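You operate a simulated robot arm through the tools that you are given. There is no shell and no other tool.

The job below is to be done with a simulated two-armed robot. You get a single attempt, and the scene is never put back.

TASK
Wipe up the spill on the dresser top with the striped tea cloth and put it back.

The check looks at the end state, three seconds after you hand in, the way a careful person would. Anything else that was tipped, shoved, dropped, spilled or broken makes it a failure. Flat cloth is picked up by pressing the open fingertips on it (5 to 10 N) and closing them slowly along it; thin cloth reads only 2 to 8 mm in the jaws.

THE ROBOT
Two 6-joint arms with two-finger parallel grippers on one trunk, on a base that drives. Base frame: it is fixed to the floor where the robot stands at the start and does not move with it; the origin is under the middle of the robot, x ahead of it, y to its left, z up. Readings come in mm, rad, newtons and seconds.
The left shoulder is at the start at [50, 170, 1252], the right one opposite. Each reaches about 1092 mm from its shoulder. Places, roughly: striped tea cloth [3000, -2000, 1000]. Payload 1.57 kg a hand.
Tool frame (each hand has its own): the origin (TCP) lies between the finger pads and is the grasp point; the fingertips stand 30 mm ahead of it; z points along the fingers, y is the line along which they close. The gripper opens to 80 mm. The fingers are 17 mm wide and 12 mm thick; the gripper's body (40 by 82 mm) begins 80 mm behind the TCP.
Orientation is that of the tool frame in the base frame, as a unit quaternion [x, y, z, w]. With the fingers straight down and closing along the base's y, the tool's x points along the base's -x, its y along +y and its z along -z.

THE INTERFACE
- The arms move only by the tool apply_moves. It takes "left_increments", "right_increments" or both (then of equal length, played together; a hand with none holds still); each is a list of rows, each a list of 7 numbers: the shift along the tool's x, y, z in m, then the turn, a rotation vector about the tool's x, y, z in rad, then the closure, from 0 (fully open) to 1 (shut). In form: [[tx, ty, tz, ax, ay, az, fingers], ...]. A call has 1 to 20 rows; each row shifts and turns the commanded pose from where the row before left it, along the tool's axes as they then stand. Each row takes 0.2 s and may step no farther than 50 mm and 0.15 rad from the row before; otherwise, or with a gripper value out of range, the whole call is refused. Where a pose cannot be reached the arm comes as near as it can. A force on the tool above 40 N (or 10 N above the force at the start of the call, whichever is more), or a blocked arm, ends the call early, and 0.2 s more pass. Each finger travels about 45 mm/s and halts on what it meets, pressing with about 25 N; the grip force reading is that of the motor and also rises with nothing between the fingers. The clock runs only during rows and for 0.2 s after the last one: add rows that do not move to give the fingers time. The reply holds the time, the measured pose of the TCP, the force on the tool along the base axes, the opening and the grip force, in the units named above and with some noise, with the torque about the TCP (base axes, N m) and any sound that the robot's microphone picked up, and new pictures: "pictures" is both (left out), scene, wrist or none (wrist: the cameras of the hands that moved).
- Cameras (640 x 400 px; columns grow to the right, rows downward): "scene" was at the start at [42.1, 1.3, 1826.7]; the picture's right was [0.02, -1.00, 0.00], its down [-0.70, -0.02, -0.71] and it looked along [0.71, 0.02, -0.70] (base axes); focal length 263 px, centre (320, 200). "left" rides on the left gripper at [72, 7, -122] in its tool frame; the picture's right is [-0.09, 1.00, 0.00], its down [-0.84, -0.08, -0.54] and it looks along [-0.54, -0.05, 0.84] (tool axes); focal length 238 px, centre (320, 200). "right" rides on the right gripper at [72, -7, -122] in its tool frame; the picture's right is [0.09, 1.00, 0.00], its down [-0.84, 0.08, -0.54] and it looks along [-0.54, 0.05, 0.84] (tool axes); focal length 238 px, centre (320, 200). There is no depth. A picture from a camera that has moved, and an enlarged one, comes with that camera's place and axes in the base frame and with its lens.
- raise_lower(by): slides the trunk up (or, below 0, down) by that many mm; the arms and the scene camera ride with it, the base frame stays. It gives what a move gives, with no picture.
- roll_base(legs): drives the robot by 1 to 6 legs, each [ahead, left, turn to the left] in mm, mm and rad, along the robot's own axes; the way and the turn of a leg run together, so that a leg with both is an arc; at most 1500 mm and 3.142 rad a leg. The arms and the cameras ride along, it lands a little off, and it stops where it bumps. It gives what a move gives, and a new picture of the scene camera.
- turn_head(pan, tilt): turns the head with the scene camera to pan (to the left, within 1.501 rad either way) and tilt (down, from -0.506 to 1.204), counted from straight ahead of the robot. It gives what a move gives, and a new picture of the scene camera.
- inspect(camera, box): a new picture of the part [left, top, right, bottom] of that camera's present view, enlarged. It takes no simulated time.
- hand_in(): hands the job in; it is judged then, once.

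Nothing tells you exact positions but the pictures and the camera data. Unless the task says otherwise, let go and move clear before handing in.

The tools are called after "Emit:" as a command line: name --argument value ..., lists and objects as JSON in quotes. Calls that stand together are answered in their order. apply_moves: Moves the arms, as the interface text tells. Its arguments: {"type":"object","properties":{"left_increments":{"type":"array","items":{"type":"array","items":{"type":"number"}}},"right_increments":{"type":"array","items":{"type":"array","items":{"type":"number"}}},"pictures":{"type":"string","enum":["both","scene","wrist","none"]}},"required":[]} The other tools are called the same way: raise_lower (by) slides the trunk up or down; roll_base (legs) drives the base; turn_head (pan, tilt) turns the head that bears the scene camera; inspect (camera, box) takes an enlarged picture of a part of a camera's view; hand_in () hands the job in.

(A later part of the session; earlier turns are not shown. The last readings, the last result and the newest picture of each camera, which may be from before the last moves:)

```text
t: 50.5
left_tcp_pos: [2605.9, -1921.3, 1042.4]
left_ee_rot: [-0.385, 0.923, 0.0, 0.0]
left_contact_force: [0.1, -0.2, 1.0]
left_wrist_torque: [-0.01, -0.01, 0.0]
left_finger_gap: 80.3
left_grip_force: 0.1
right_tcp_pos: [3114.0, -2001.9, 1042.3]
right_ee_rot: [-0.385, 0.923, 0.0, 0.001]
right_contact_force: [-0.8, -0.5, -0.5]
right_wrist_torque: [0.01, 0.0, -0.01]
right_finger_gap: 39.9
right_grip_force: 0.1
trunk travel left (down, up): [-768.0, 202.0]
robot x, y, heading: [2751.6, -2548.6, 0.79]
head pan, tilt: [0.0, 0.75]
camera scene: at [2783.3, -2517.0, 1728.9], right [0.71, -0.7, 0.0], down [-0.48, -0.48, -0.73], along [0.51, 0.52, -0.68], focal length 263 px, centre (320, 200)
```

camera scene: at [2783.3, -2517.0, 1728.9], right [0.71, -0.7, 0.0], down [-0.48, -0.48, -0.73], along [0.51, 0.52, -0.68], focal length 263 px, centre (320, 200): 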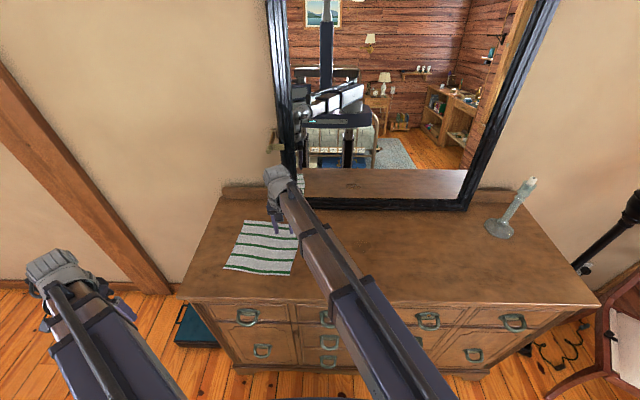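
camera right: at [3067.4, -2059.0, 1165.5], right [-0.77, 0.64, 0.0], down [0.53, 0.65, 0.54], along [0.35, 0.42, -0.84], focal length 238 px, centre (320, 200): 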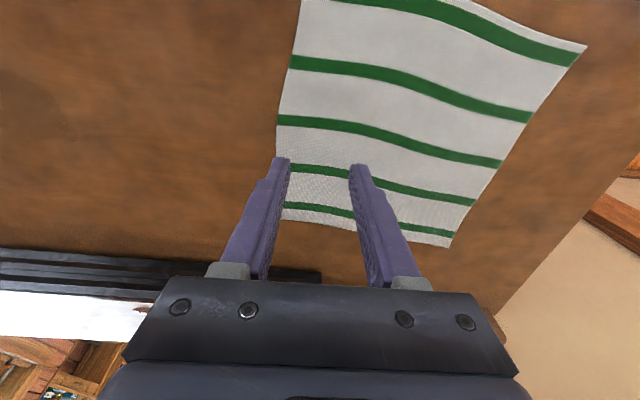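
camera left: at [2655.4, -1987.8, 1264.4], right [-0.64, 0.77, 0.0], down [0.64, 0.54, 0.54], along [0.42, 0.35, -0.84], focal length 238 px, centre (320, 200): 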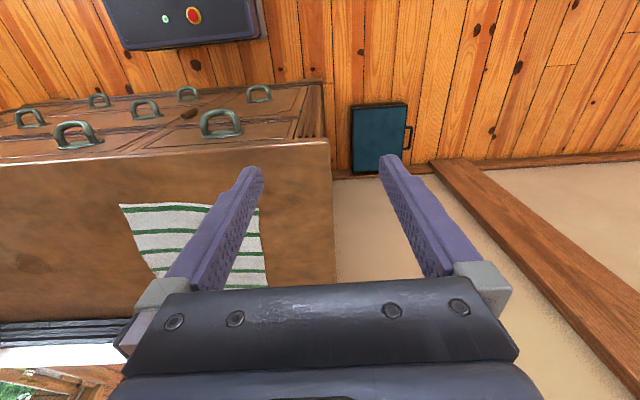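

The left hand is clear at e≈3200, n≈484. Now I lower the trunk toward the cloth.

Emit:
raise_lower --by -60

Emit:
inspect --camera "right" --box '[0, 0, 640, 400]'

Emit:
inspect --camera "scene" --box '[180, 150, 400, 320]'

```text
t: 51.5
left_tcp_pos: [2606.2, -1922.1, 983.2]
left_ee_rot: [-0.386, 0.922, 0.0, 0.0]
left_contact_force: [-0.1, 0.0, 0.7]
left_wrist_torque: [-0.01, -0.01, 0.0]
left_finger_gap: 80.2
left_grip_force: 0.0
right_tcp_pos: [3113.8, -2002.2, 982.2]
right_ee_rot: [-0.385, 0.923, -0.001, 0.001]
right_contact_force: [-0.5, -0.2, -0.3]
right_wrist_torque: [0.0, 0.0, -0.01]
right_finger_gap: 39.9
right_grip_force: 0.1
trunk travel left (down, up): [-708.0, 262.0]
robot x, y, heading: [2752.7, -2546.9, 0.789]
head pan, tilt: [0.0, 0.75]
```

```text
1.00 times, centred on (320, 200) of right (not enlarged: the box is as wide or as high as the picture)
camera zoom: at [3067.4, -2059.1, 1105.6], right [-0.77, 0.64, 0.0], down [0.53, 0.65, 0.54], along [0.35, 0.42, -0.84], focal length 238 px, centre (320, 200)
```

zoom: 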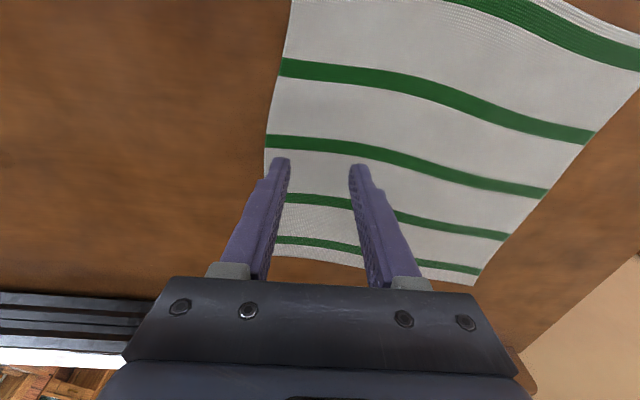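

```text
2.35 times, centred on (290, 235) of scene
camera zoom: at [2782.7, -2517.1, 1668.9], right [0.71, -0.7, 0.0], down [-0.48, -0.48, -0.73], along [0.51, 0.52, -0.68], focal length 618 px, centre (391, 118)
```

zoom: 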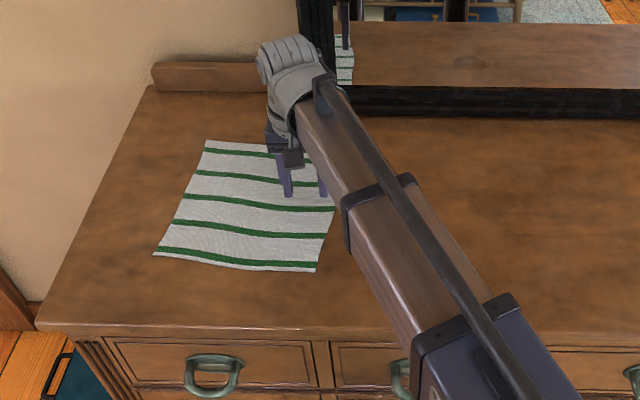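

Both fingertips are above the cloth, just inside its right edge. I'll lower in small steps to find contact.

Emit:
raise_lower --by -14

Emit:
raise_lower --by -4

```text
t: 52.1
left_tcp_pos: [2606.2, -1920.0, 967.6]
left_ee_rot: [-0.385, 0.923, 0.0, 0.0]
left_contact_force: [0.6, -0.1, 0.2]
left_wrist_torque: [0.0, -0.02, -0.03]
left_finger_gap: 80.2
left_grip_force: 0.0
right_tcp_pos: [3113.1, -2001.8, 967.5]
right_ee_rot: [-0.385, 0.923, -0.001, 0.001]
right_contact_force: [-0.6, 0.2, -0.7]
right_wrist_torque: [-0.02, -0.01, 0.01]
right_finger_gap: 40.1
right_grip_force: 0.0
trunk travel left (down, up): [-694.0, 276.0]
robot x, y, heading: [2749.1, -2544.1, 0.788]
head pan, tilt: [0.0, 0.75]
```

```text
t: 52.7
left_tcp_pos: [2605.9, -1920.7, 964.9]
left_ee_rot: [-0.385, 0.923, 0.0, 0.0]
left_contact_force: [0.1, 1.2, -0.1]
left_wrist_torque: [0.02, 0.0, -0.02]
left_finger_gap: 80.0
left_grip_force: 0.0
right_tcp_pos: [3114.6, -2002.9, 963.6]
right_ee_rot: [-0.385, 0.923, -0.001, 0.0]
right_contact_force: [-0.2, 0.3, 0.5]
right_wrist_torque: [0.0, 0.0, 0.02]
right_finger_gap: 40.0
right_grip_force: 0.0
trunk travel left (down, up): [-690.0, 280.0]
robot x, y, heading: [2754.5, -2549.0, 0.791]
head pan, tilt: [0.0, 0.75]
```

Emit:
raise_lower --by -3

Emit:
inspect --camera "right" --box '[200, 100, 440, 250]'

```text
t: 53.2
left_tcp_pos: [2606.4, -1920.9, 961.6]
left_ee_rot: [-0.384, 0.923, 0.0, 0.0]
left_contact_force: [0.2, -0.4, -0.7]
left_wrist_torque: [0.01, 0.0, -0.01]
left_finger_gap: 79.8
left_grip_force: 0.0
right_tcp_pos: [3114.0, -2003.2, 961.7]
right_ee_rot: [-0.385, 0.923, -0.001, 0.0]
right_contact_force: [-0.4, -1.1, 2.9]
right_wrist_torque: [-0.04, -0.03, 0.01]
right_finger_gap: 40.0
right_grip_force: 0.0
trunk travel left (down, up): [-687.0, 283.0]
robot x, y, heading: [2753.0, -2545.9, 0.793]
head pan, tilt: [0.0, 0.75]
```

```text
2.67 times, centred on (320, 175) of right
camera zoom: at [3067.4, -2059.0, 1084.5], right [-0.77, 0.64, 0.0], down [0.53, 0.65, 0.54], along [0.35, 0.42, -0.84], focal length 636 px, centre (320, 267)
```

zoom: 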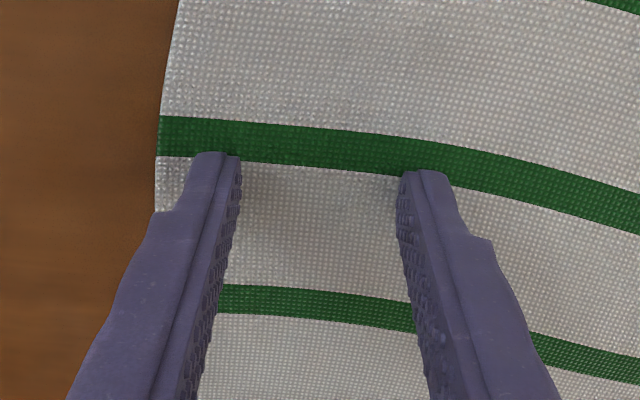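

First contact is at TCP z≈961, about 3 N. I'll press a bit more.

Emit:
raise_lower --by -2

```text
t: 53.7
left_tcp_pos: [2606.2, -1921.9, 960.1]
left_ee_rot: [-0.385, 0.923, 0.001, 0.0]
left_contact_force: [-0.4, 0.3, -0.5]
left_wrist_torque: [0.0, 0.01, 0.01]
left_finger_gap: 79.6
left_grip_force: 0.0
right_tcp_pos: [3113.9, -2002.8, 962.4]
right_ee_rot: [-0.386, 0.923, 0.0, 0.002]
right_contact_force: [4.2, 6.9, 38.3]
right_wrist_torque: [0.01, -0.29, 0.02]
right_finger_gap: 39.9
right_grip_force: 0.0
trunk travel left (down, up): [-685.0, 285.0]
robot x, y, heading: [2751.2, -2551.6, 0.789]
head pan, tilt: [0.0, 0.75]
```

That's stiff, at about 18 N/mm, so I'll back off to reach 5–10 N.

Emit:
raise_lower --by 1.6

```text
t: 54.2
left_tcp_pos: [2607.2, -1922.7, 960.0]
left_ee_rot: [-0.386, 0.923, 0.0, 0.0]
left_contact_force: [0.5, 0.4, 0.5]
left_wrist_torque: [-0.02, -0.01, -0.02]
left_finger_gap: 80.1
left_grip_force: 0.1
right_tcp_pos: [3112.7, -2003.5, 960.4]
right_ee_rot: [-0.385, 0.923, 0.0, 0.0]
right_contact_force: [1.9, 3.3, 16.2]
right_wrist_torque: [0.01, -0.19, 0.01]
right_finger_gap: 39.9
right_grip_force: 0.0
trunk travel left (down, up): [-686.0, 284.0]
robot x, y, heading: [2754.3, -2548.0, 0.794]
head pan, tilt: [0.0, 0.75]
```

Emit:
raise_lower --by 0.5

```text
t: 54.7
left_tcp_pos: [2605.9, -1921.3, 962.1]
left_ee_rot: [-0.384, 0.923, 0.0, 0.0]
left_contact_force: [0.7, 0.3, -0.8]
left_wrist_torque: [-0.01, 0.0, 0.02]
left_finger_gap: 79.8
left_grip_force: 0.1
right_tcp_pos: [3113.3, -2002.9, 961.5]
right_ee_rot: [-0.385, 0.923, 0.0, 0.0]
right_contact_force: [0.6, -0.3, 2.7]
right_wrist_torque: [-0.03, -0.02, -0.03]
right_finger_gap: 40.1
right_grip_force: 0.1
trunk travel left (down, up): [-687.0, 283.0]
robot x, y, heading: [2752.6, -2545.5, 0.793]
head pan, tilt: [0.0, 0.75]
```

Emit:
raise_lower --by -0.3

```text
t: 55.2
left_tcp_pos: [2605.5, -1922.8, 961.3]
left_ee_rot: [-0.386, 0.923, 0.0, 0.0]
left_contact_force: [-0.3, 1.0, -0.6]
left_wrist_torque: [-0.01, 0.01, -0.02]
left_finger_gap: 80.2
left_grip_force: 0.1
right_tcp_pos: [3114.2, -2003.6, 960.1]
right_ee_rot: [-0.385, 0.923, 0.0, 0.0]
right_contact_force: [-0.9, -0.8, 3.6]
right_wrist_torque: [-0.04, 0.0, -0.02]
right_finger_gap: 40.2
right_grip_force: 0.1
trunk travel left (down, up): [-686.0, 284.0]
robot x, y, heading: [2752.2, -2543.0, 0.795]
head pan, tilt: [0.0, 0.75]
```

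Emit:
raise_lower --by -0.2

```text
t: 55.7
left_tcp_pos: [2605.3, -1922.0, 961.8]
left_ee_rot: [-0.385, 0.923, -0.001, 0.0]
left_contact_force: [-0.1, 0.4, -0.2]
left_wrist_torque: [-0.02, -0.03, -0.01]
left_finger_gap: 80.2
left_grip_force: 0.0
right_tcp_pos: [3114.3, -2003.0, 962.4]
right_ee_rot: [-0.385, 0.923, -0.001, 0.0]
right_contact_force: [-1.0, -1.4, 5.7]
right_wrist_torque: [-0.07, 0.01, -0.02]
right_finger_gap: 39.8
right_grip_force: 0.1
trunk travel left (down, up): [-686.0, 284.0]
robot x, y, heading: [2751.6, -2544.7, 0.794]
head pan, tilt: [0.0, 0.75]
```

Emit:
raise_lower --by -0.15

```text
t: 56.2
left_tcp_pos: [2606.3, -1920.8, 962.6]
left_ee_rot: [-0.386, 0.923, 0.0, 0.0]
left_contact_force: [-0.1, -0.8, -0.5]
left_wrist_torque: [0.01, 0.01, 0.01]
left_finger_gap: 79.8
left_grip_force: 0.1
right_tcp_pos: [3114.3, -2003.3, 960.5]
right_ee_rot: [-0.385, 0.923, -0.002, 0.001]
right_contact_force: [-1.1, -1.3, 6.7]
right_wrist_torque: [-0.08, -0.03, -0.02]
right_finger_gap: 39.9
right_grip_force: 0.0
trunk travel left (down, up): [-686.0, 284.0]
robot x, y, heading: [2753.4, -2544.9, 0.79]
head pan, tilt: [0.0, 0.75]
```

The force is at 6.7 N, which is right. Now I close slowly to gather a fold.

Emit:
apply_moves --right_increments '[[0, 0, 0, 0, 0, 0, 0.53], [0, 0, 0, 0, 0, 0, 0.56], [0, 0, 0, 0, 0, 0, 0.59], [0, 0, 0, 0, 0, 0, 0.62], [0, 0, 0, 0, 0, 0, 0.65], [0, 0, 0, 0, 0, 0, 0.68], [0, 0, 0, 0, 0, 0, 0.71], [0, 0, 0, 0, 0, 0, 0.74], [0, 0, 0, 0, 0, 0, 0.77], [0, 0, 0, 0, 0, 0, 0.8]]' --pictures "wrist"

```text
t: 58.4
left_tcp_pos: [2605.3, -1922.4, 961.7]
left_ee_rot: [-0.385, 0.923, 0.0, 0.0]
left_contact_force: [0.7, 0.5, 0.2]
left_wrist_torque: [-0.04, -0.01, -0.01]
left_finger_gap: 80.1
left_grip_force: 0.1
right_tcp_pos: [3113.4, -2002.6, 961.2]
right_ee_rot: [-0.385, 0.923, -0.001, 0.001]
right_contact_force: [-0.3, 0.2, 9.6]
right_wrist_torque: [-0.01, -0.06, 0.0]
right_finger_gap: 14.3
right_grip_force: 0.1
trunk travel left (down, up): [-686.0, 284.0]
robot x, y, heading: [2752.9, -2543.4, 0.792]
head pan, tilt: [0.0, 0.75]
camera right: at [3067.0, -2059.4, 1084.3], right [-0.77, 0.64, 0.0], down [0.53, 0.65, 0.54], along [0.35, 0.42, -0.84], focal length 238 px, centre (320, 200)
```

right: 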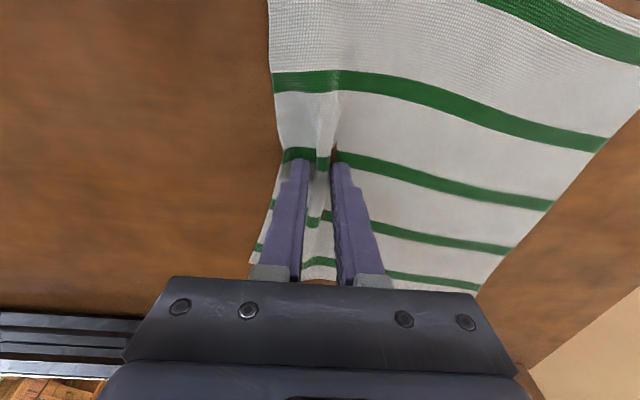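

The fold is forming between the fingers as hoped. I keep closing.

Emit:
apply_moves --right_increments '[[0, 0, 0, 0, 0, 0, 0.83], [0, 0, 0, 0, 0, 0, 0.86], [0, 0, 0, 0, 0, 0, 0.89], [0, 0, 0, 0, 0, 0, 0.92], [0, 0, 0, 0, 0, 0, 0.95], [0, 0, 0, 0, 0, 0, 0.98], [0, 0, 0, 0, 0, 0, 1.0], [0, 0, 0, 0, 0, 0, 1.0], [0, 0, 0, 0, 0, 0, 1.0]]' --pictures "wrist"

```text
t: 60.4
left_tcp_pos: [2606.2, -1921.7, 961.5]
left_ee_rot: [-0.386, 0.923, 0.0, 0.0]
left_contact_force: [0.2, 0.0, 0.4]
left_wrist_torque: [-0.01, 0.02, 0.03]
left_finger_gap: 79.8
left_grip_force: 0.0
right_tcp_pos: [3113.1, -2002.8, 960.5]
right_ee_rot: [-0.385, 0.923, -0.001, 0.0]
right_contact_force: [1.1, -0.6, 8.8]
right_wrist_torque: [-0.06, -0.07, 0.02]
right_finger_gap: 2.1
right_grip_force: 23.8
trunk travel left (down, up): [-686.0, 284.0]
robot x, y, heading: [2755.7, -2549.8, 0.79]
head pan, tilt: [0.0, 0.75]
camera right: at [3067.2, -2059.4, 1084.3], right [-0.77, 0.64, 0.0], down [0.53, 0.65, 0.54], along [0.35, 0.42, -0.84], focal length 238 px, centre (320, 200)
```

right: 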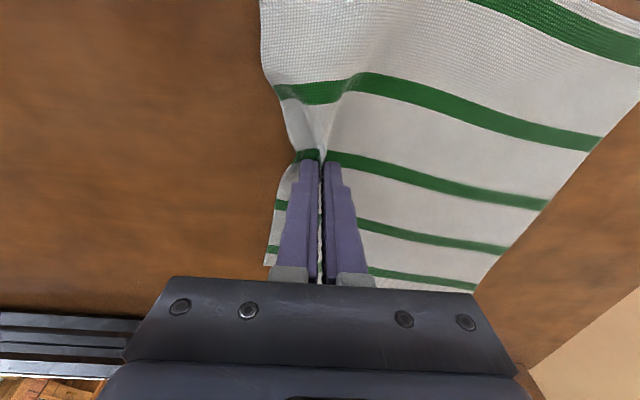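

The cloth is gripped at 2.1 mm. I'll lift just a few millimetres and drag it flat toward the spill.

Emit:
raise_lower --by 4

Emit:
apply_moves --right_increments '[[0, -0.01, 0, 0, 0, 0, 1], [0, -0.015, 0, 0, 0, 0, 1], [0, -0.02, 0, 0, 0, 0, 1], [0, -0.02, 0, 0, 0, 0, 1], [0, -0.02, 0, 0, 0, 0, 1], [0, -0.02, 0, 0, 0, 0, 1], [0, -0.02, 0, 0, 0, 0, 1], [0, -0.02, 0, 0, 0, 0, 1], [0, -0.02, 0, 0, 0, 0, 1], [0, -0.015, 0, 0, 0, 0, 1], [0, 0, 0, 0, 0, 0, 1]]' --pictures "both"

```text
t: 61.0
left_tcp_pos: [2604.9, -1921.3, 964.6]
left_ee_rot: [-0.385, 0.923, 0.0, 0.0]
left_contact_force: [0.3, -0.6, 0.1]
left_wrist_torque: [-0.03, 0.0, 0.02]
left_finger_gap: 80.4
left_grip_force: 0.1
right_tcp_pos: [3113.9, -2002.5, 964.9]
right_ee_rot: [-0.385, 0.923, 0.0, 0.001]
right_contact_force: [-0.1, -0.5, 0.6]
right_wrist_torque: [0.0, 0.0, -0.02]
right_finger_gap: 2.4
right_grip_force: 23.5
trunk travel left (down, up): [-690.0, 280.0]
robot x, y, heading: [2753.4, -2546.7, 0.789]
head pan, tilt: [0.0, 0.75]
```

```text
t: 63.4
left_tcp_pos: [2604.6, -1921.1, 965.5]
left_ee_rot: [-0.385, 0.923, 0.0, 0.0]
left_contact_force: [-0.6, 0.6, 0.9]
left_wrist_torque: [0.0, 0.02, 0.01]
left_finger_gap: 80.1
left_grip_force: 0.2
right_tcp_pos: [3243.1, -2128.7, 964.7]
right_ee_rot: [-0.385, 0.923, -0.001, 0.001]
right_contact_force: [0.6, 0.1, -0.5]
right_wrist_torque: [0.0, -0.01, 0.0]
right_finger_gap: 2.5
right_grip_force: 23.6
trunk travel left (down, up): [-690.0, 280.0]
robot x, y, heading: [2745.1, -2549.0, 0.787]
head pan, tilt: [0.0, 0.75]
camera scene: at [2782.7, -2516.8, 1651.4], right [0.71, -0.7, 0.0], down [-0.48, -0.48, -0.73], along [0.51, 0.52, -0.68], focal length 263 px, centre (320, 200)
camera right: at [3195.1, -2185.8, 1088.0], right [-0.77, 0.64, 0.0], down [0.53, 0.65, 0.54], along [0.35, 0.42, -0.84], focal length 238 px, centre (320, 200)
```

scene: 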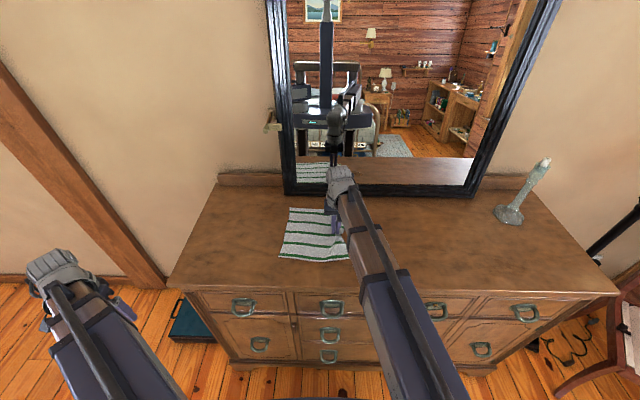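
right: 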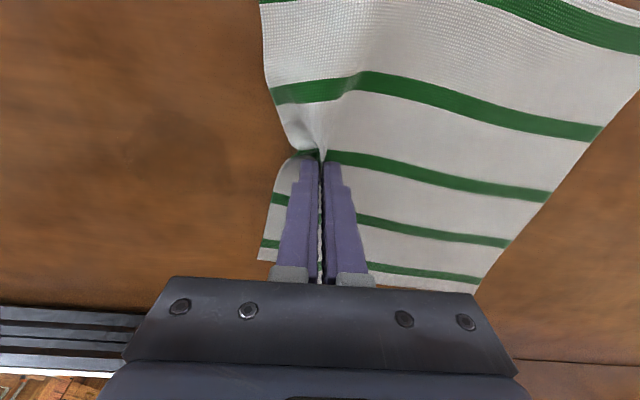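

The cloth slides along nicely and stays flat; the spill is just ahead of the fingers. I'll move up to its edge, press, and wipe across.

Emit:
apply_moves --right_increments '[[0, -0.012, 0, 0, 0, 0, 1], [0, -0.012, 0, 0, 0, 0, 1], [0, -0.01, 0, 0, 0, 0, 1], [0, 0, 0, 0, 0, 0, 1]]' --pictures "none"

Emit:
raise_lower --by -3.5

```text
t: 64.3
left_tcp_pos: [2604.8, -1921.5, 965.5]
left_ee_rot: [-0.385, 0.923, 0.0, -0.001]
left_contact_force: [0.4, 0.7, 0.4]
left_wrist_torque: [0.02, -0.01, 0.05]
left_finger_gap: 79.9
left_grip_force: 0.2
right_tcp_pos: [3265.4, -2153.2, 965.6]
right_ee_rot: [-0.385, 0.923, -0.001, 0.0]
right_contact_force: [-0.4, 0.5, -1.2]
right_wrist_torque: [-0.05, 0.01, -0.01]
right_finger_gap: 2.4
right_grip_force: 23.7
trunk travel left (down, up): [-690.0, 280.0]
robot x, y, heading: [2755.5, -2548.1, 0.79]
head pan, tilt: [0.0, 0.75]
```

```text
t: 64.9
left_tcp_pos: [2606.2, -1921.3, 960.9]
left_ee_rot: [-0.386, 0.923, 0.0, -0.001]
left_contact_force: [-0.1, 0.0, -0.6]
left_wrist_torque: [0.01, 0.04, -0.05]
left_finger_gap: 79.7
left_grip_force: 0.0
right_tcp_pos: [3266.4, -2154.3, 961.0]
right_ee_rot: [-0.385, 0.923, -0.001, 0.0]
right_contact_force: [-0.9, -0.1, 2.3]
right_wrist_torque: [-0.03, 0.0, 0.02]
right_finger_gap: 2.2
right_grip_force: 24.2
trunk travel left (down, up): [-687.0, 283.0]
robot x, y, heading: [2750.1, -2548.7, 0.79]
head pan, tilt: [0.0, 0.75]
```

Emit:
raise_lower --by -0.5

Emit:
apply_moves --right_increments '[[0, -0.008, 0, 0, 0, 0, 1], [0, -0.01, 0, 0, 0, 0, 1], [0, -0.01, 0, 0, 0, 0, 1], [0, -0.01, 0, 0, 0, 0, 1], [0, -0.01, 0, 0, 0, 0, 1], [0, -0.01, 0, 0, 0, 0, 1], [0, -0.01, 0, 0, 0, 0, 1], [0, -0.01, 0, 0, 0, 0, 1], [0, -0.01, 0, 0, 0, 0, 1], [0, -0.01, 0, 0, 0, 0, 1], [0, -0.01, 0, 0, 0, 0, 1], [0, -0.01, 0, 0, 0, 0, 1], [0, 0, 0, 0, 0, 0, 1]]' --pictures "both"

```text
t: 65.4
left_tcp_pos: [2605.5, -1921.4, 960.1]
left_ee_rot: [-0.385, 0.923, 0.0, 0.0]
left_contact_force: [-0.7, 0.6, 0.1]
left_wrist_torque: [0.02, 0.0, 0.0]
left_finger_gap: 80.2
left_grip_force: 0.0
right_tcp_pos: [3266.1, -2152.6, 961.6]
right_ee_rot: [-0.386, 0.923, 0.0, 0.001]
right_contact_force: [0.5, 0.8, 5.9]
right_wrist_torque: [-0.01, -0.03, 0.01]
right_finger_gap: 2.3
right_grip_force: 23.7
trunk travel left (down, up): [-686.0, 284.0]
robot x, y, heading: [2753.7, -2548.7, 0.794]
head pan, tilt: [0.0, 0.75]
```

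```text
t: 68.2
left_tcp_pos: [2605.6, -1921.5, 960.6]
left_ee_rot: [-0.385, 0.923, 0.0, 0.0]
left_contact_force: [0.3, -1.0, 0.0]
left_wrist_torque: [-0.02, 0.03, -0.01]
left_finger_gap: 79.9
left_grip_force: 0.1
right_tcp_pos: [3349.4, -2235.5, 961.9]
right_ee_rot: [-0.385, 0.923, -0.001, 0.0]
right_contact_force: [-2.0, 2.6, 6.5]
right_wrist_torque: [0.08, 0.03, -0.01]
right_finger_gap: 2.4
right_grip_force: 23.7
trunk travel left (down, up): [-686.0, 284.0]
robot x, y, heading: [2751.4, -2545.9, 0.789]
head pan, tilt: [0.0, 0.75]
camera scene: at [2781.8, -2516.9, 1647.4], right [0.71, -0.7, 0.0], down [-0.48, -0.48, -0.73], along [0.51, 0.52, -0.68], focal length 263 px, centre (320, 200)
camera right: at [3302.9, -2292.3, 1084.3], right [-0.77, 0.64, 0.0], down [0.53, 0.65, 0.54], along [0.35, 0.42, -0.84], focal length 238 px, centre (320, 200)
```

scene: 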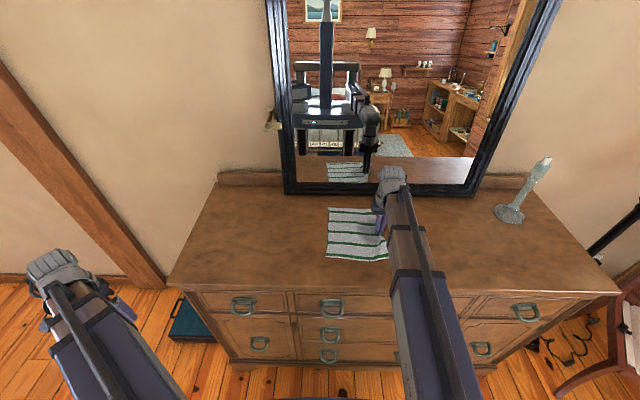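
right: 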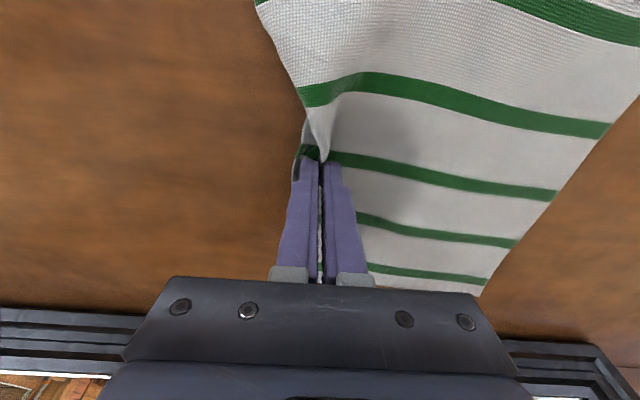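

The cloth is showing a damp stain, so it is picking up the spill. I'll keep pulling it fully across to see what is left.

Emit:
raise_lower --by 2

Emit:
apply_moves --right_increments '[[0, -0.01, 0, 0, 0, 0, 1], [0, -0.015, 0, 0, 0, 0, 1], [0, -0.02, 0, 0, 0, 0, 1], [0, -0.02, 0, 0, 0, 0, 1], [0, -0.02, 0, 0, 0, 0, 1], [0, -0.02, 0, 0, 0, 0, 1], [0, -0.02, 0, 0, 0, 0, 1], [0, -0.02, 0, 0, 0, 0, 1], [0, -0.02, 0, 0, 0, 0, 1], [0, -0.02, 0, 0, 0, 0, 1], [0, -0.02, 0, 0, 0, 0, 1], [0, -0.015, 0, 0, 0, 0, 1], [0, -0.01, 0, 0, 0, 0, 1], [0, 0, 0, 0, 0, 0, 1]]' --pictures "both"

Emit:
inspect --camera "scene" --box '[310, 180, 470, 280]'

```text
t: 68.7
left_tcp_pos: [2606.3, -1921.1, 962.8]
left_ee_rot: [-0.385, 0.923, 0.0, 0.0]
left_contact_force: [-0.8, -0.6, 0.1]
left_wrist_torque: [-0.01, 0.03, -0.01]
left_finger_gap: 79.9
left_grip_force: 0.1
right_tcp_pos: [3350.0, -2236.6, 962.3]
right_ee_rot: [-0.384, 0.923, -0.001, 0.001]
right_contact_force: [-0.3, 0.1, -0.9]
right_wrist_torque: [-0.03, 0.04, 0.01]
right_finger_gap: 2.2
right_grip_force: 23.9
trunk travel left (down, up): [-688.0, 282.0]
robot x, y, heading: [2754.0, -2548.2, 0.797]
head pan, tilt: [0.0, 0.75]
```

```text
t: 71.7
left_tcp_pos: [2605.9, -1922.9, 962.1]
left_ee_rot: [-0.385, 0.923, 0.0, 0.0]
left_contact_force: [-0.1, 0.9, 0.2]
left_wrist_torque: [0.03, 0.01, -0.04]
left_finger_gap: 80.1
left_grip_force: 0.1
right_tcp_pos: [3514.4, -2398.4, 963.6]
right_ee_rot: [-0.385, 0.923, -0.001, 0.0]
right_contact_force: [-0.6, 0.9, 0.1]
right_wrist_torque: [-0.01, 0.01, 0.03]
right_finger_gap: 2.6
right_grip_force: 23.6
trunk travel left (down, up): [-688.0, 282.0]
robot x, y, heading: [2751.8, -2548.2, 0.799]
head pan, tilt: [0.0, 0.75]
camera scene: at [2782.7, -2516.9, 1649.4], right [0.71, -0.7, 0.0], down [-0.48, -0.48, -0.73], along [0.51, 0.52, -0.68], focal length 263 px, centre (320, 200)
camera right: at [3467.4, -2454.6, 1086.0], right [-0.77, 0.64, 0.0], down [0.53, 0.65, 0.54], along [0.35, 0.42, -0.84], focal length 238 px, centre (320, 200)
```

scene: 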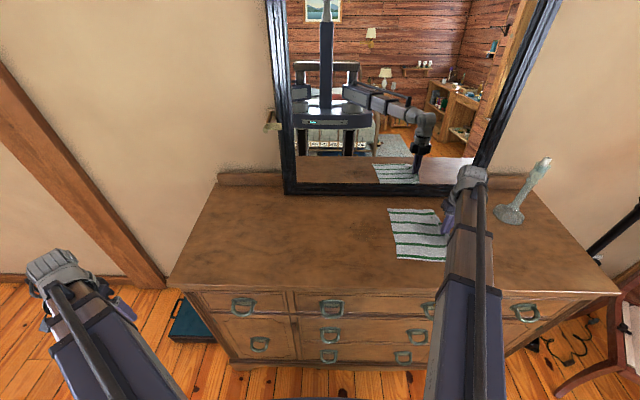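
right: 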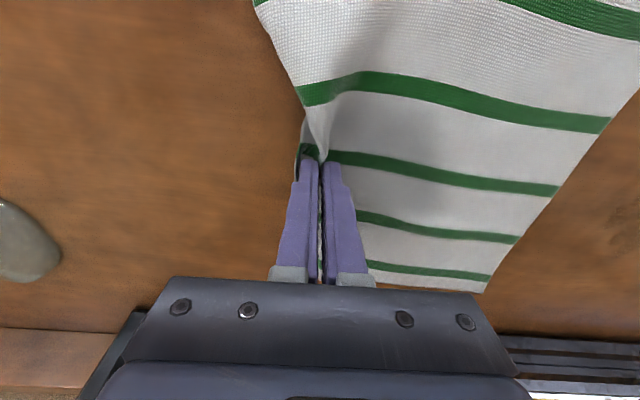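

```text
4.00 times, centred on (390, 230) of scene
camera zoom: at [2782.7, -2516.9, 1649.4], right [0.71, -0.7, 0.0], down [-0.48, -0.48, -0.73], along [0.51, 0.52, -0.68], focal length 1051 px, centre (40, 80)
```

zoom: 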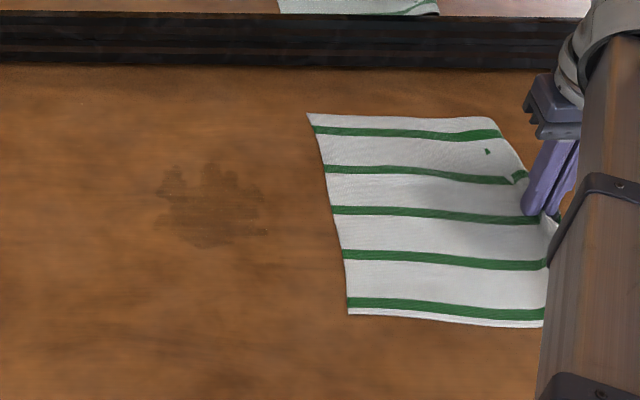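

Emit:
inspect --camera "scene" --box '[340, 210, 385, 250]'

```text
10.00 times, centred on (362, 230) of scene
camera zoom: at [2782.7, -2516.9, 1649.4], right [0.71, -0.7, 0.0], down [-0.48, -0.48, -0.73], along [0.51, 0.52, -0.68], focal length 2628 px, centre (-105, -100)
```

zoom: 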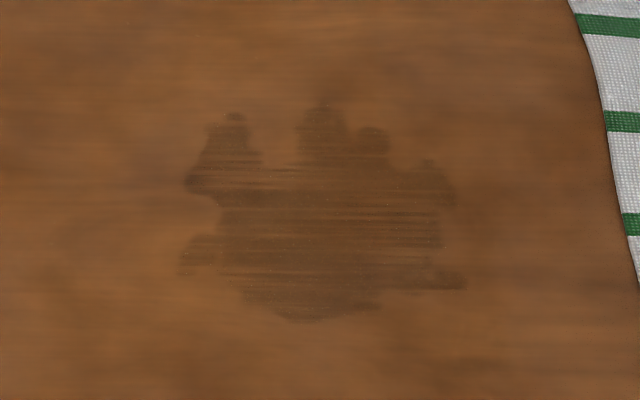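

The cloth picked up some, but most of the spill is still there, so it needs pressed rubbing. I'll release here and regrip the cloth by its left edge next to the spill.

Emit:
apply_moves --right_increments '[[0, 0, 0, 0, 0, 0, 0.9], [0, 0, 0, 0, 0, 0, 0.8], [0, 0, 0, 0, 0, 0, 0.7], [0, 0, 0, 0, 0, 0, 0.6], [0, 0, 0, 0, 0, 0, 0.5], [0, 0, 0, 0, 0, 0, 0.5]]' --pictures "none"

Emit:
raise_lower --by 40

Emit:
apply_moves --right_increments '[[0, 0.03, 0, 0, 0, 0, 0.5], [0, 0.035, 0, 0, 0, 0, 0.5], [0, 0.04, 0, 0, 0, 0, 0.5], [0, 0.04, 0, 0, 0, 0, 0.5], [0, 0, 0, 0, 0, 0, 0.5]]' --pictures "both"

```text
t: 73.1
left_tcp_pos: [2606.4, -1921.2, 963.9]
left_ee_rot: [-0.386, 0.923, 0.001, 0.0]
left_contact_force: [-0.1, -0.1, 0.7]
left_wrist_torque: [0.0, 0.01, 0.0]
left_finger_gap: 80.1
left_grip_force: 0.1
right_tcp_pos: [3515.0, -2397.1, 964.3]
right_ee_rot: [-0.385, 0.923, -0.001, 0.0]
right_contact_force: [0.2, 0.0, 1.1]
right_wrist_torque: [0.01, 0.03, 0.0]
right_finger_gap: 39.9
right_grip_force: 0.1
trunk travel left (down, up): [-688.0, 282.0]
robot x, y, heading: [2754.3, -2551.1, 0.792]
head pan, tilt: [0.0, 0.75]
```

```text
t: 73.9
left_tcp_pos: [2606.5, -1921.2, 1003.1]
left_ee_rot: [-0.385, 0.923, 0.0, 0.0]
left_contact_force: [-0.3, -0.3, 0.4]
left_wrist_torque: [0.01, 0.01, -0.05]
left_finger_gap: 80.3
left_grip_force: 0.1
right_tcp_pos: [3515.5, -2397.7, 1003.6]
right_ee_rot: [-0.385, 0.923, 0.0, 0.0]
right_contact_force: [-0.6, -0.4, -0.5]
right_wrist_torque: [0.0, -0.02, -0.01]
right_finger_gap: 39.9
right_grip_force: 0.1
trunk travel left (down, up): [-728.0, 242.0]
robot x, y, heading: [2753.8, -2546.1, 0.792]
head pan, tilt: [0.0, 0.75]
```

```text
t: 75.1
left_tcp_pos: [2605.6, -1922.0, 1003.9]
left_ee_rot: [-0.385, 0.923, 0.0, -0.001]
left_contact_force: [-0.5, 0.7, 0.4]
left_wrist_torque: [-0.02, -0.02, -0.01]
left_finger_gap: 79.9
left_grip_force: 0.0
right_tcp_pos: [3411.4, -2296.4, 1002.7]
right_ee_rot: [-0.385, 0.923, -0.001, 0.001]
right_contact_force: [0.4, 0.2, -0.9]
right_wrist_torque: [0.02, 0.0, 0.0]
right_finger_gap: 39.9
right_grip_force: 0.0
trunk travel left (down, up): [-728.0, 242.0]
robot x, y, heading: [2751.3, -2546.1, 0.791]
head pan, tilt: [0.0, 0.75]
camera scene: at [2783.1, -2517.1, 1689.4], right [0.71, -0.7, 0.0], down [-0.48, -0.48, -0.73], along [0.51, 0.52, -0.68], focal length 263 px, centre (320, 200)
camera right: at [3365.3, -2352.5, 1125.9], right [-0.77, 0.64, 0.0], down [0.53, 0.65, 0.54], along [0.35, 0.42, -0.84], focal length 238 px, centre (320, 200)
```

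scene: 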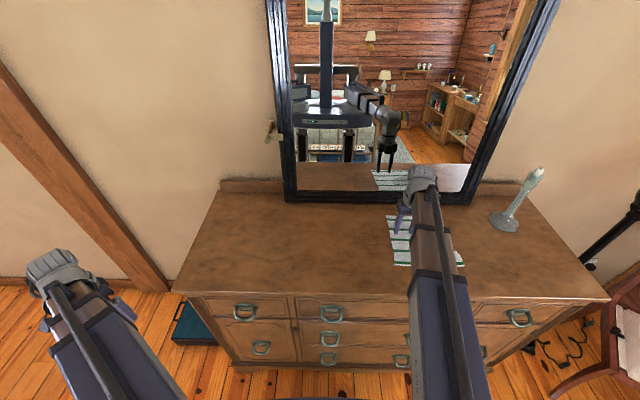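
right: 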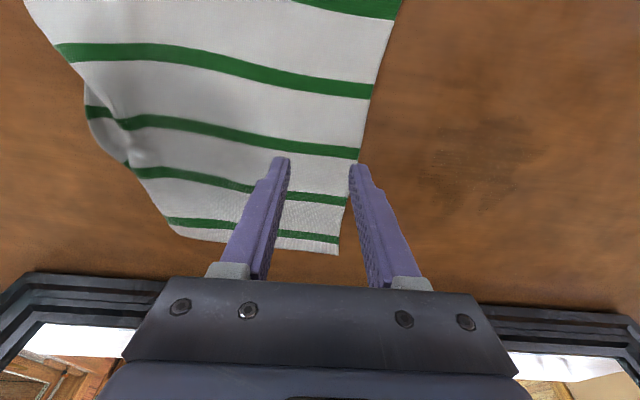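

The left finger is just inside the cloth edge. I'll shift 8 mm inward and lower.

Emit:
apply_moves --right_increments '[[0, -0.008, 0, 0, 0, 0, 0.5], [0, 0, 0, 0, 0, 0, 0.5]]' --pictures "none"

Emit:
raise_lower --by -41

Emit:
raise_lower --by -0.5

```text
t: 75.7
left_tcp_pos: [2606.4, -1921.7, 1003.2]
left_ee_rot: [-0.385, 0.923, 0.0, 0.0]
left_contact_force: [0.0, -1.0, 0.1]
left_wrist_torque: [0.01, 0.01, -0.02]
left_finger_gap: 80.0
left_grip_force: 0.2
right_tcp_pos: [3417.1, -2300.0, 1002.9]
right_ee_rot: [-0.385, 0.923, -0.002, 0.0]
right_contact_force: [-0.8, 0.6, -0.3]
right_wrist_torque: [-0.01, 0.03, 0.01]
right_finger_gap: 40.0
right_grip_force: 0.0
trunk travel left (down, up): [-728.0, 242.0]
robot x, y, heading: [2749.9, -2546.1, 0.788]
head pan, tilt: [0.0, 0.75]
```

```text
t: 76.6
left_tcp_pos: [2605.5, -1921.3, 962.2]
left_ee_rot: [-0.385, 0.923, 0.0, 0.0]
left_contact_force: [0.0, 0.8, 0.6]
left_wrist_torque: [-0.01, 0.04, 0.02]
left_finger_gap: 80.0
left_grip_force: 0.0
right_tcp_pos: [3417.5, -2301.8, 961.6]
right_ee_rot: [-0.385, 0.923, -0.001, 0.0]
right_contact_force: [-0.6, 0.1, 3.4]
right_wrist_torque: [0.01, 0.1, 0.0]
right_finger_gap: 40.3
right_grip_force: 0.2
trunk travel left (down, up): [-687.0, 283.0]
robot x, y, heading: [2753.4, -2545.3, 0.793]
head pan, tilt: [0.0, 0.75]
```

```text
t: 77.1
left_tcp_pos: [2605.6, -1921.3, 961.3]
left_ee_rot: [-0.384, 0.923, 0.001, 0.0]
left_contact_force: [0.4, -0.3, 0.3]
left_wrist_torque: [0.0, 0.01, -0.01]
left_finger_gap: 80.0
left_grip_force: 0.0
right_tcp_pos: [3417.0, -2301.9, 961.7]
right_ee_rot: [-0.385, 0.923, 0.0, 0.0]
right_contact_force: [0.6, 0.0, 2.1]
right_wrist_torque: [0.04, 0.02, -0.03]
right_finger_gap: 39.7
right_grip_force: 0.0
trunk travel left (down, up): [-687.0, 283.0]
robot x, y, heading: [2751.6, -2546.3, 0.789]
head pan, tilt: [0.0, 0.75]
```

Emit:
raise_lower --by -0.5

```text
t: 77.6
left_tcp_pos: [2604.3, -1921.7, 962.3]
left_ee_rot: [-0.386, 0.923, -0.001, 0.0]
left_contact_force: [-0.8, 0.6, -0.4]
left_wrist_torque: [-0.01, 0.02, -0.01]
left_finger_gap: 80.0
left_grip_force: 0.1
right_tcp_pos: [3417.6, -2301.9, 961.7]
right_ee_rot: [-0.385, 0.923, -0.001, 0.001]
right_contact_force: [0.5, 0.7, 8.0]
right_wrist_torque: [0.15, 0.06, -0.06]
right_finger_gap: 39.9
right_grip_force: 0.0
trunk travel left (down, up): [-686.0, 284.0]
robot x, y, heading: [2754.1, -2549.5, 0.789]
head pan, tilt: [0.0, 0.75]
```

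The press is at 8.0 N. Now I close slowly on the left edge.

Emit:
apply_moves --right_increments '[[0, 0, 0, 0, 0, 0, 0.53], [0, 0, 0, 0, 0, 0, 0.56], [0, 0, 0, 0, 0, 0, 0.59], [0, 0, 0, 0, 0, 0, 0.62], [0, 0, 0, 0, 0, 0, 0.65], [0, 0, 0, 0, 0, 0, 0.68], [0, 0, 0, 0, 0, 0, 0.71], [0, 0, 0, 0, 0, 0, 0.74], [0, 0, 0, 0, 0, 0, 0.77], [0, 0, 0, 0, 0, 0, 0.8], [0, 0, 0, 0, 0, 0, 0.83], [0, 0, 0, 0, 0, 0, 0.86], [0, 0, 0, 0, 0, 0, 0.89], [0, 0, 0, 0, 0, 0, 0.92], [0, 0, 0, 0, 0, 0, 0.95], [0, 0, 0, 0, 0, 0, 0.98], [0, 0, 0, 0, 0, 0, 1.0], [0, 0, 0, 0, 0, 0, 1.0], [0, 0, 0, 0, 0, 0, 1.0]]' --pictures "wrist"

```text
t: 81.6
left_tcp_pos: [2606.0, -1921.5, 961.6]
left_ee_rot: [-0.385, 0.923, 0.001, -0.001]
left_contact_force: [-0.1, -0.2, 0.5]
left_wrist_torque: [0.0, -0.04, -0.05]
left_finger_gap: 79.9
left_grip_force: 0.0
right_tcp_pos: [3417.1, -2302.1, 961.8]
right_ee_rot: [-0.386, 0.923, -0.001, 0.0]
right_contact_force: [-0.2, 1.3, 8.0]
right_wrist_torque: [0.02, 0.04, 0.04]
right_finger_gap: 5.9
right_grip_force: 24.9
trunk travel left (down, up): [-686.0, 284.0]
robot x, y, heading: [2753.4, -2550.0, 0.792]
head pan, tilt: [0.0, 0.75]
camera right: at [3370.0, -2358.5, 1084.4], right [-0.77, 0.64, 0.0], down [0.53, 0.65, 0.54], along [0.35, 0.42, -0.84], focal length 238 px, centre (320, 200)
```

right: 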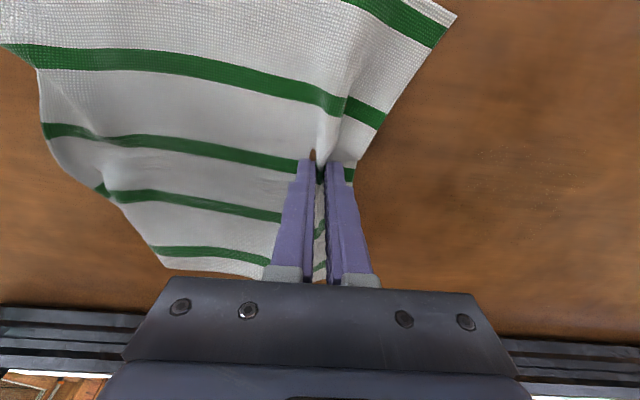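

The cloth is gripped again, with the spill just to its left. Now I do pressed strokes across the spill.

Emit:
apply_moves --right_increments '[[-0.008, 0.017, 0, 0, 0, 0, 1], [-0.008, 0.017, 0, 0, 0, 0, 1], [-0.008, 0.017, 0, 0, 0, 0, 1], [-0.008, 0.017, 0, 0, 0, 0, 1], [-0.008, 0.017, 0, 0, 0, 0, 1], [0, 0.018, 0, 0, 0, 0, 1], [0, 0.018, 0, 0, 0, 0, 1], [0, 0.018, 0, 0, 0, 0, 1], [0, 0.018, 0, 0, 0, 0, 1], [0, 0.018, 0, 0, 0, 0, 1], [0, 0.018, 0, 0, 0, 0, 1], [0, 0.018, 0, 0, 0, 0, 1], [0, 0, 0, 0, 0, 0, 1]]' --pictures "both"

```text
t: 84.4
left_tcp_pos: [2604.9, -1921.4, 961.7]
left_ee_rot: [-0.384, 0.923, 0.001, 0.0]
left_contact_force: [0.7, -0.4, 0.5]
left_wrist_torque: [0.01, 0.02, 0.0]
left_finger_gap: 80.4
left_grip_force: 0.1
right_tcp_pos: [3294.5, -2124.8, 961.0]
right_ee_rot: [-0.385, 0.923, 0.0, 0.001]
right_contact_force: [2.4, -1.9, 10.7]
right_wrist_torque: [-0.06, -0.05, -0.05]
right_finger_gap: 2.5
right_grip_force: 24.5
trunk travel left (down, up): [-686.0, 284.0]
robot x, y, heading: [2750.7, -2545.4, 0.79]
head pan, tilt: [0.0, 0.75]
camera scene: at [2782.2, -2517.9, 1647.4], right [0.71, -0.7, 0.0], down [-0.48, -0.48, -0.73], along [0.51, 0.52, -0.68], focal length 263 px, centre (320, 200)
camera right: at [3247.7, -2181.6, 1084.5], right [-0.77, 0.64, 0.0], down [0.53, 0.65, 0.54], along [0.35, 0.42, -0.84], focal length 238 px, centre (320, 200)
```

scene: 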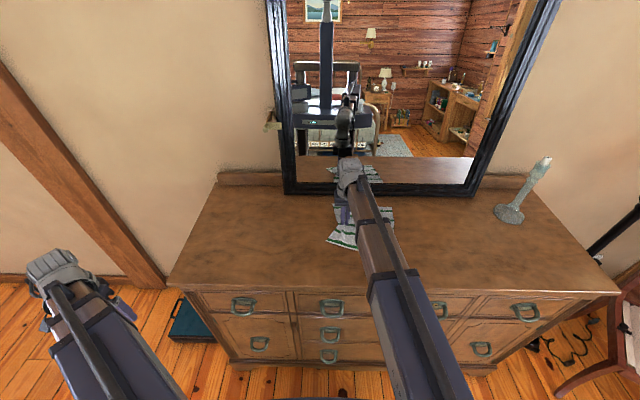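
right: 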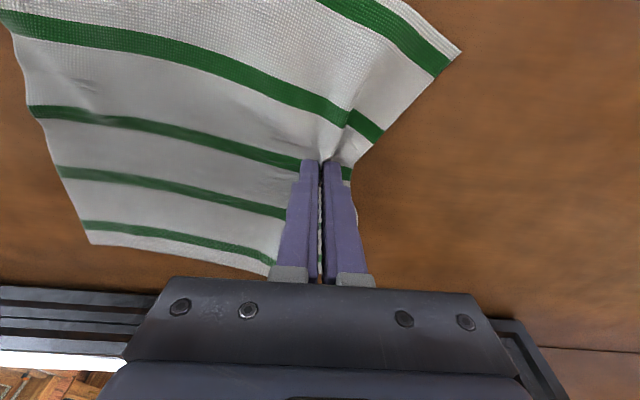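

One pressed stroke at n≈827 is done. I'll try a back stroke at a shifted line and then another forward stroke, watching the force.

Emit:
apply_moves --right_increments '[[0.008, 0, 0, 0, 0, 0, 1], [0.008, 0, 0, 0, 0, 0, 1], [0, -0.015, 0, 0, 0, 0, 1], [0, -0.015, 0, 0, 0, 0, 1], [0, -0.015, 0, 0, 0, 0, 1], [0, -0.015, 0, 0, 0, 0, 1], [0, -0.015, 0, 0, 0, 0, 1], [0, -0.015, 0, 0, 0, 0, 1], [0, -0.015, 0, 0, 0, 0, 1], [0, -0.015, 0, 0, 0, 0, 1], [0, 0, 0, 0, 0, 0, 1]]' --pictures "both"

```text
t: 86.8
left_tcp_pos: [2605.1, -1922.5, 961.3]
left_ee_rot: [-0.385, 0.923, 0.0, 0.0]
left_contact_force: [0.4, -1.1, 0.3]
left_wrist_torque: [0.0, 0.03, 0.01]
left_finger_gap: 80.0
left_grip_force: 0.0
right_tcp_pos: [3368.8, -2220.7, 962.1]
right_ee_rot: [-0.385, 0.923, 0.0, 0.001]
right_contact_force: [-1.7, 2.9, 10.6]
right_wrist_torque: [0.08, 0.12, -0.01]
right_finger_gap: 2.1
right_grip_force: 23.8
trunk travel left (down, up): [-686.0, 284.0]
robot x, y, heading: [2755.8, -2549.4, 0.796]
head pan, tilt: [0.0, 0.75]
camera scene: at [2781.6, -2517.1, 1647.4], right [0.71, -0.7, 0.0], down [-0.48, -0.48, -0.73], along [0.52, 0.52, -0.68], focal length 263 px, centre (320, 200)
camera right: at [3322.2, -2277.5, 1084.5], right [-0.77, 0.64, 0.0], down [0.53, 0.65, 0.54], along [0.35, 0.42, -0.84], focal length 238 px, centre (320, 200)
```

scene: 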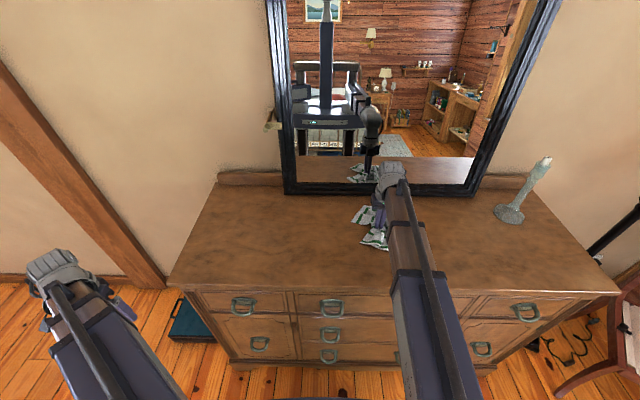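
right: 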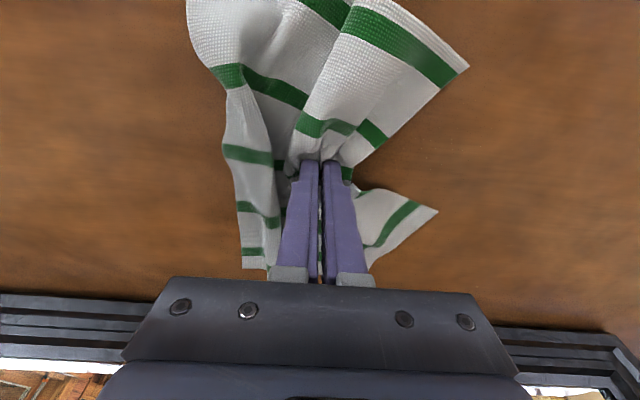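

The cloth bunches on the back stroke but the grip holds. I'll check how the spill looks now.

Emit:
inspect --camera "scene" --box '[335, 200, 400, 250]'

Emit:
inspect --camera "right" --box '[320, 80, 560, 240]'

```text
8.00 times, centred on (368, 225) of scene
camera zoom: at [2781.6, -2517.1, 1647.4], right [0.71, -0.7, 0.0], down [-0.48, -0.48, -0.73], along [0.52, 0.52, -0.68], focal length 2102 px, centre (-60, 0)
```

zoom: 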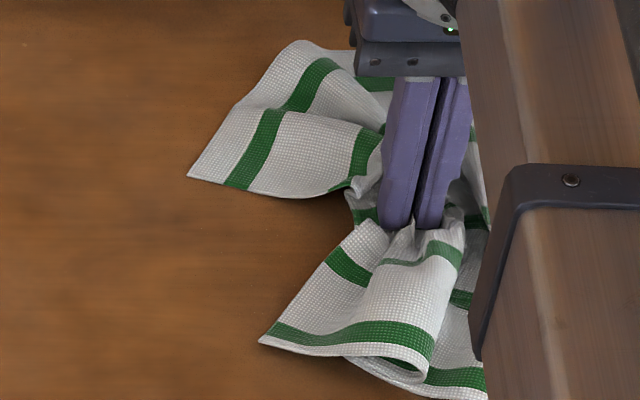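

```text
2.50 times, centred on (440, 160) of right
camera zoom: at [3322.2, -2277.5, 1084.5], right [-0.77, 0.64, 0.0], down [0.53, 0.65, 0.54], along [0.35, 0.42, -0.84], focal length 596 px, centre (20, 300)
```

zoom: 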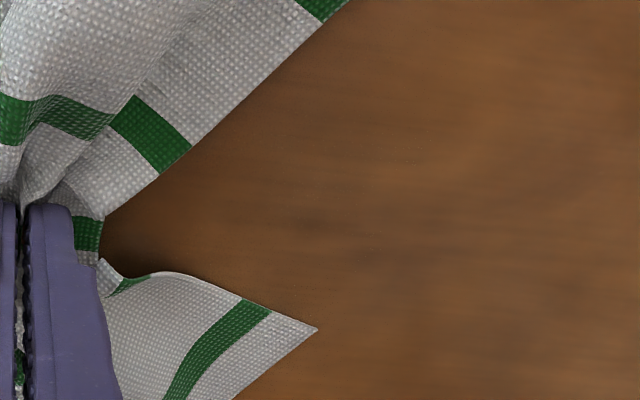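

The visible part looks much cleaner. I'll do a few more pressed strokes over the remaining lines.

Emit:
apply_moves --right_increments '[[0.008, 0, 0, 0, 0, 0, 1], [0.008, 0, 0, 0, 0, 0, 1], [0, 0.016, 0, 0, 0, 0, 1], [0, 0.016, 0, 0, 0, 0, 1], [0, 0.016, 0, 0, 0, 0, 1], [0, 0.016, 0, 0, 0, 0, 1], [0, 0.016, 0, 0, 0, 0, 1], [0, 0.016, 0, 0, 0, 0, 1], [0, 0.016, 0, 0, 0, 0, 1], [0.008, 0, 0, 0, 0, 0, 1], [0.008, 0, 0, 0, 0, 0, 1], [0, -0.016, 0, 0, 0, 0, 1], [0, -0.016, 0, 0, 0, 0, 1], [0, -0.016, 0, 0, 0, 0, 1], [0, -0.016, 0, 0, 0, 0, 1], [0, -0.016, 0, 0, 0, 0, 1], [0, -0.016, 0, 0, 0, 0, 1], [0, -0.016, 0, 0, 0, 0, 1], [0, 0, 0, 0, 0, 0, 1]]' --pictures "both"

```text
t: 90.8
left_tcp_pos: [2604.6, -1921.0, 961.1]
left_ee_rot: [-0.385, 0.923, 0.001, 0.0]
left_contact_force: [0.7, 0.3, 0.4]
left_wrist_torque: [-0.04, -0.02, 0.04]
left_finger_gap: 80.1
left_grip_force: 0.1
right_tcp_pos: [3347.3, -2243.5, 960.9]
right_ee_rot: [-0.385, 0.923, 0.0, 0.002]
right_contact_force: [-1.8, 1.1, 10.6]
right_wrist_torque: [0.09, 0.09, -0.01]
right_finger_gap: 2.1
right_grip_force: 23.7
trunk travel left (down, up): [-686.0, 284.0]
robot x, y, heading: [2753.3, -2544.0, 0.788]
head pan, tilt: [0.0, 0.75]
camera scene: at [2781.6, -2517.1, 1647.4], right [0.71, -0.7, 0.0], down [-0.48, -0.48, -0.73], along [0.52, 0.52, -0.68], focal length 263 px, centre (320, 200)
camera right: at [3300.0, -2299.9, 1084.5], right [-0.77, 0.64, 0.0], down [0.53, 0.65, 0.54], along [0.35, 0.42, -0.84], focal length 238 px, centre (320, 200)
```

scene: 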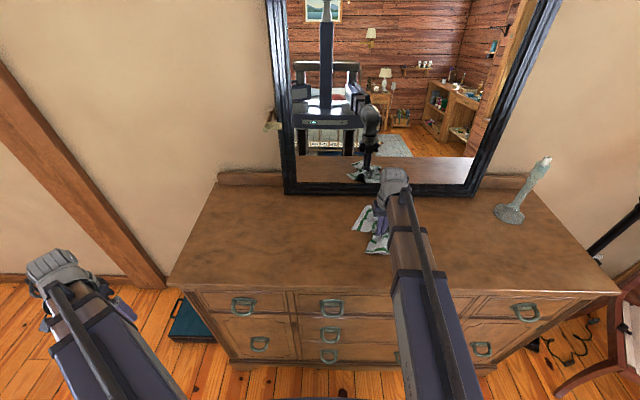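
right: 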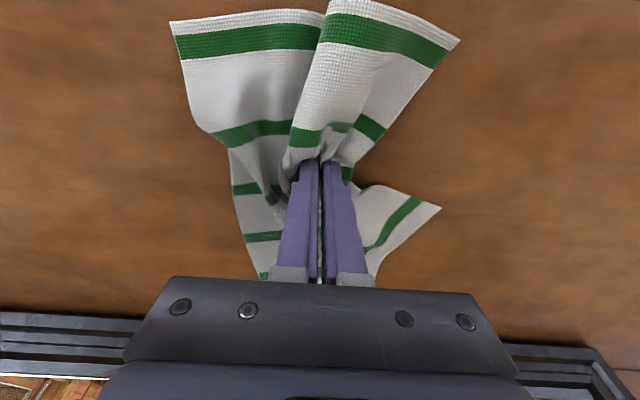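

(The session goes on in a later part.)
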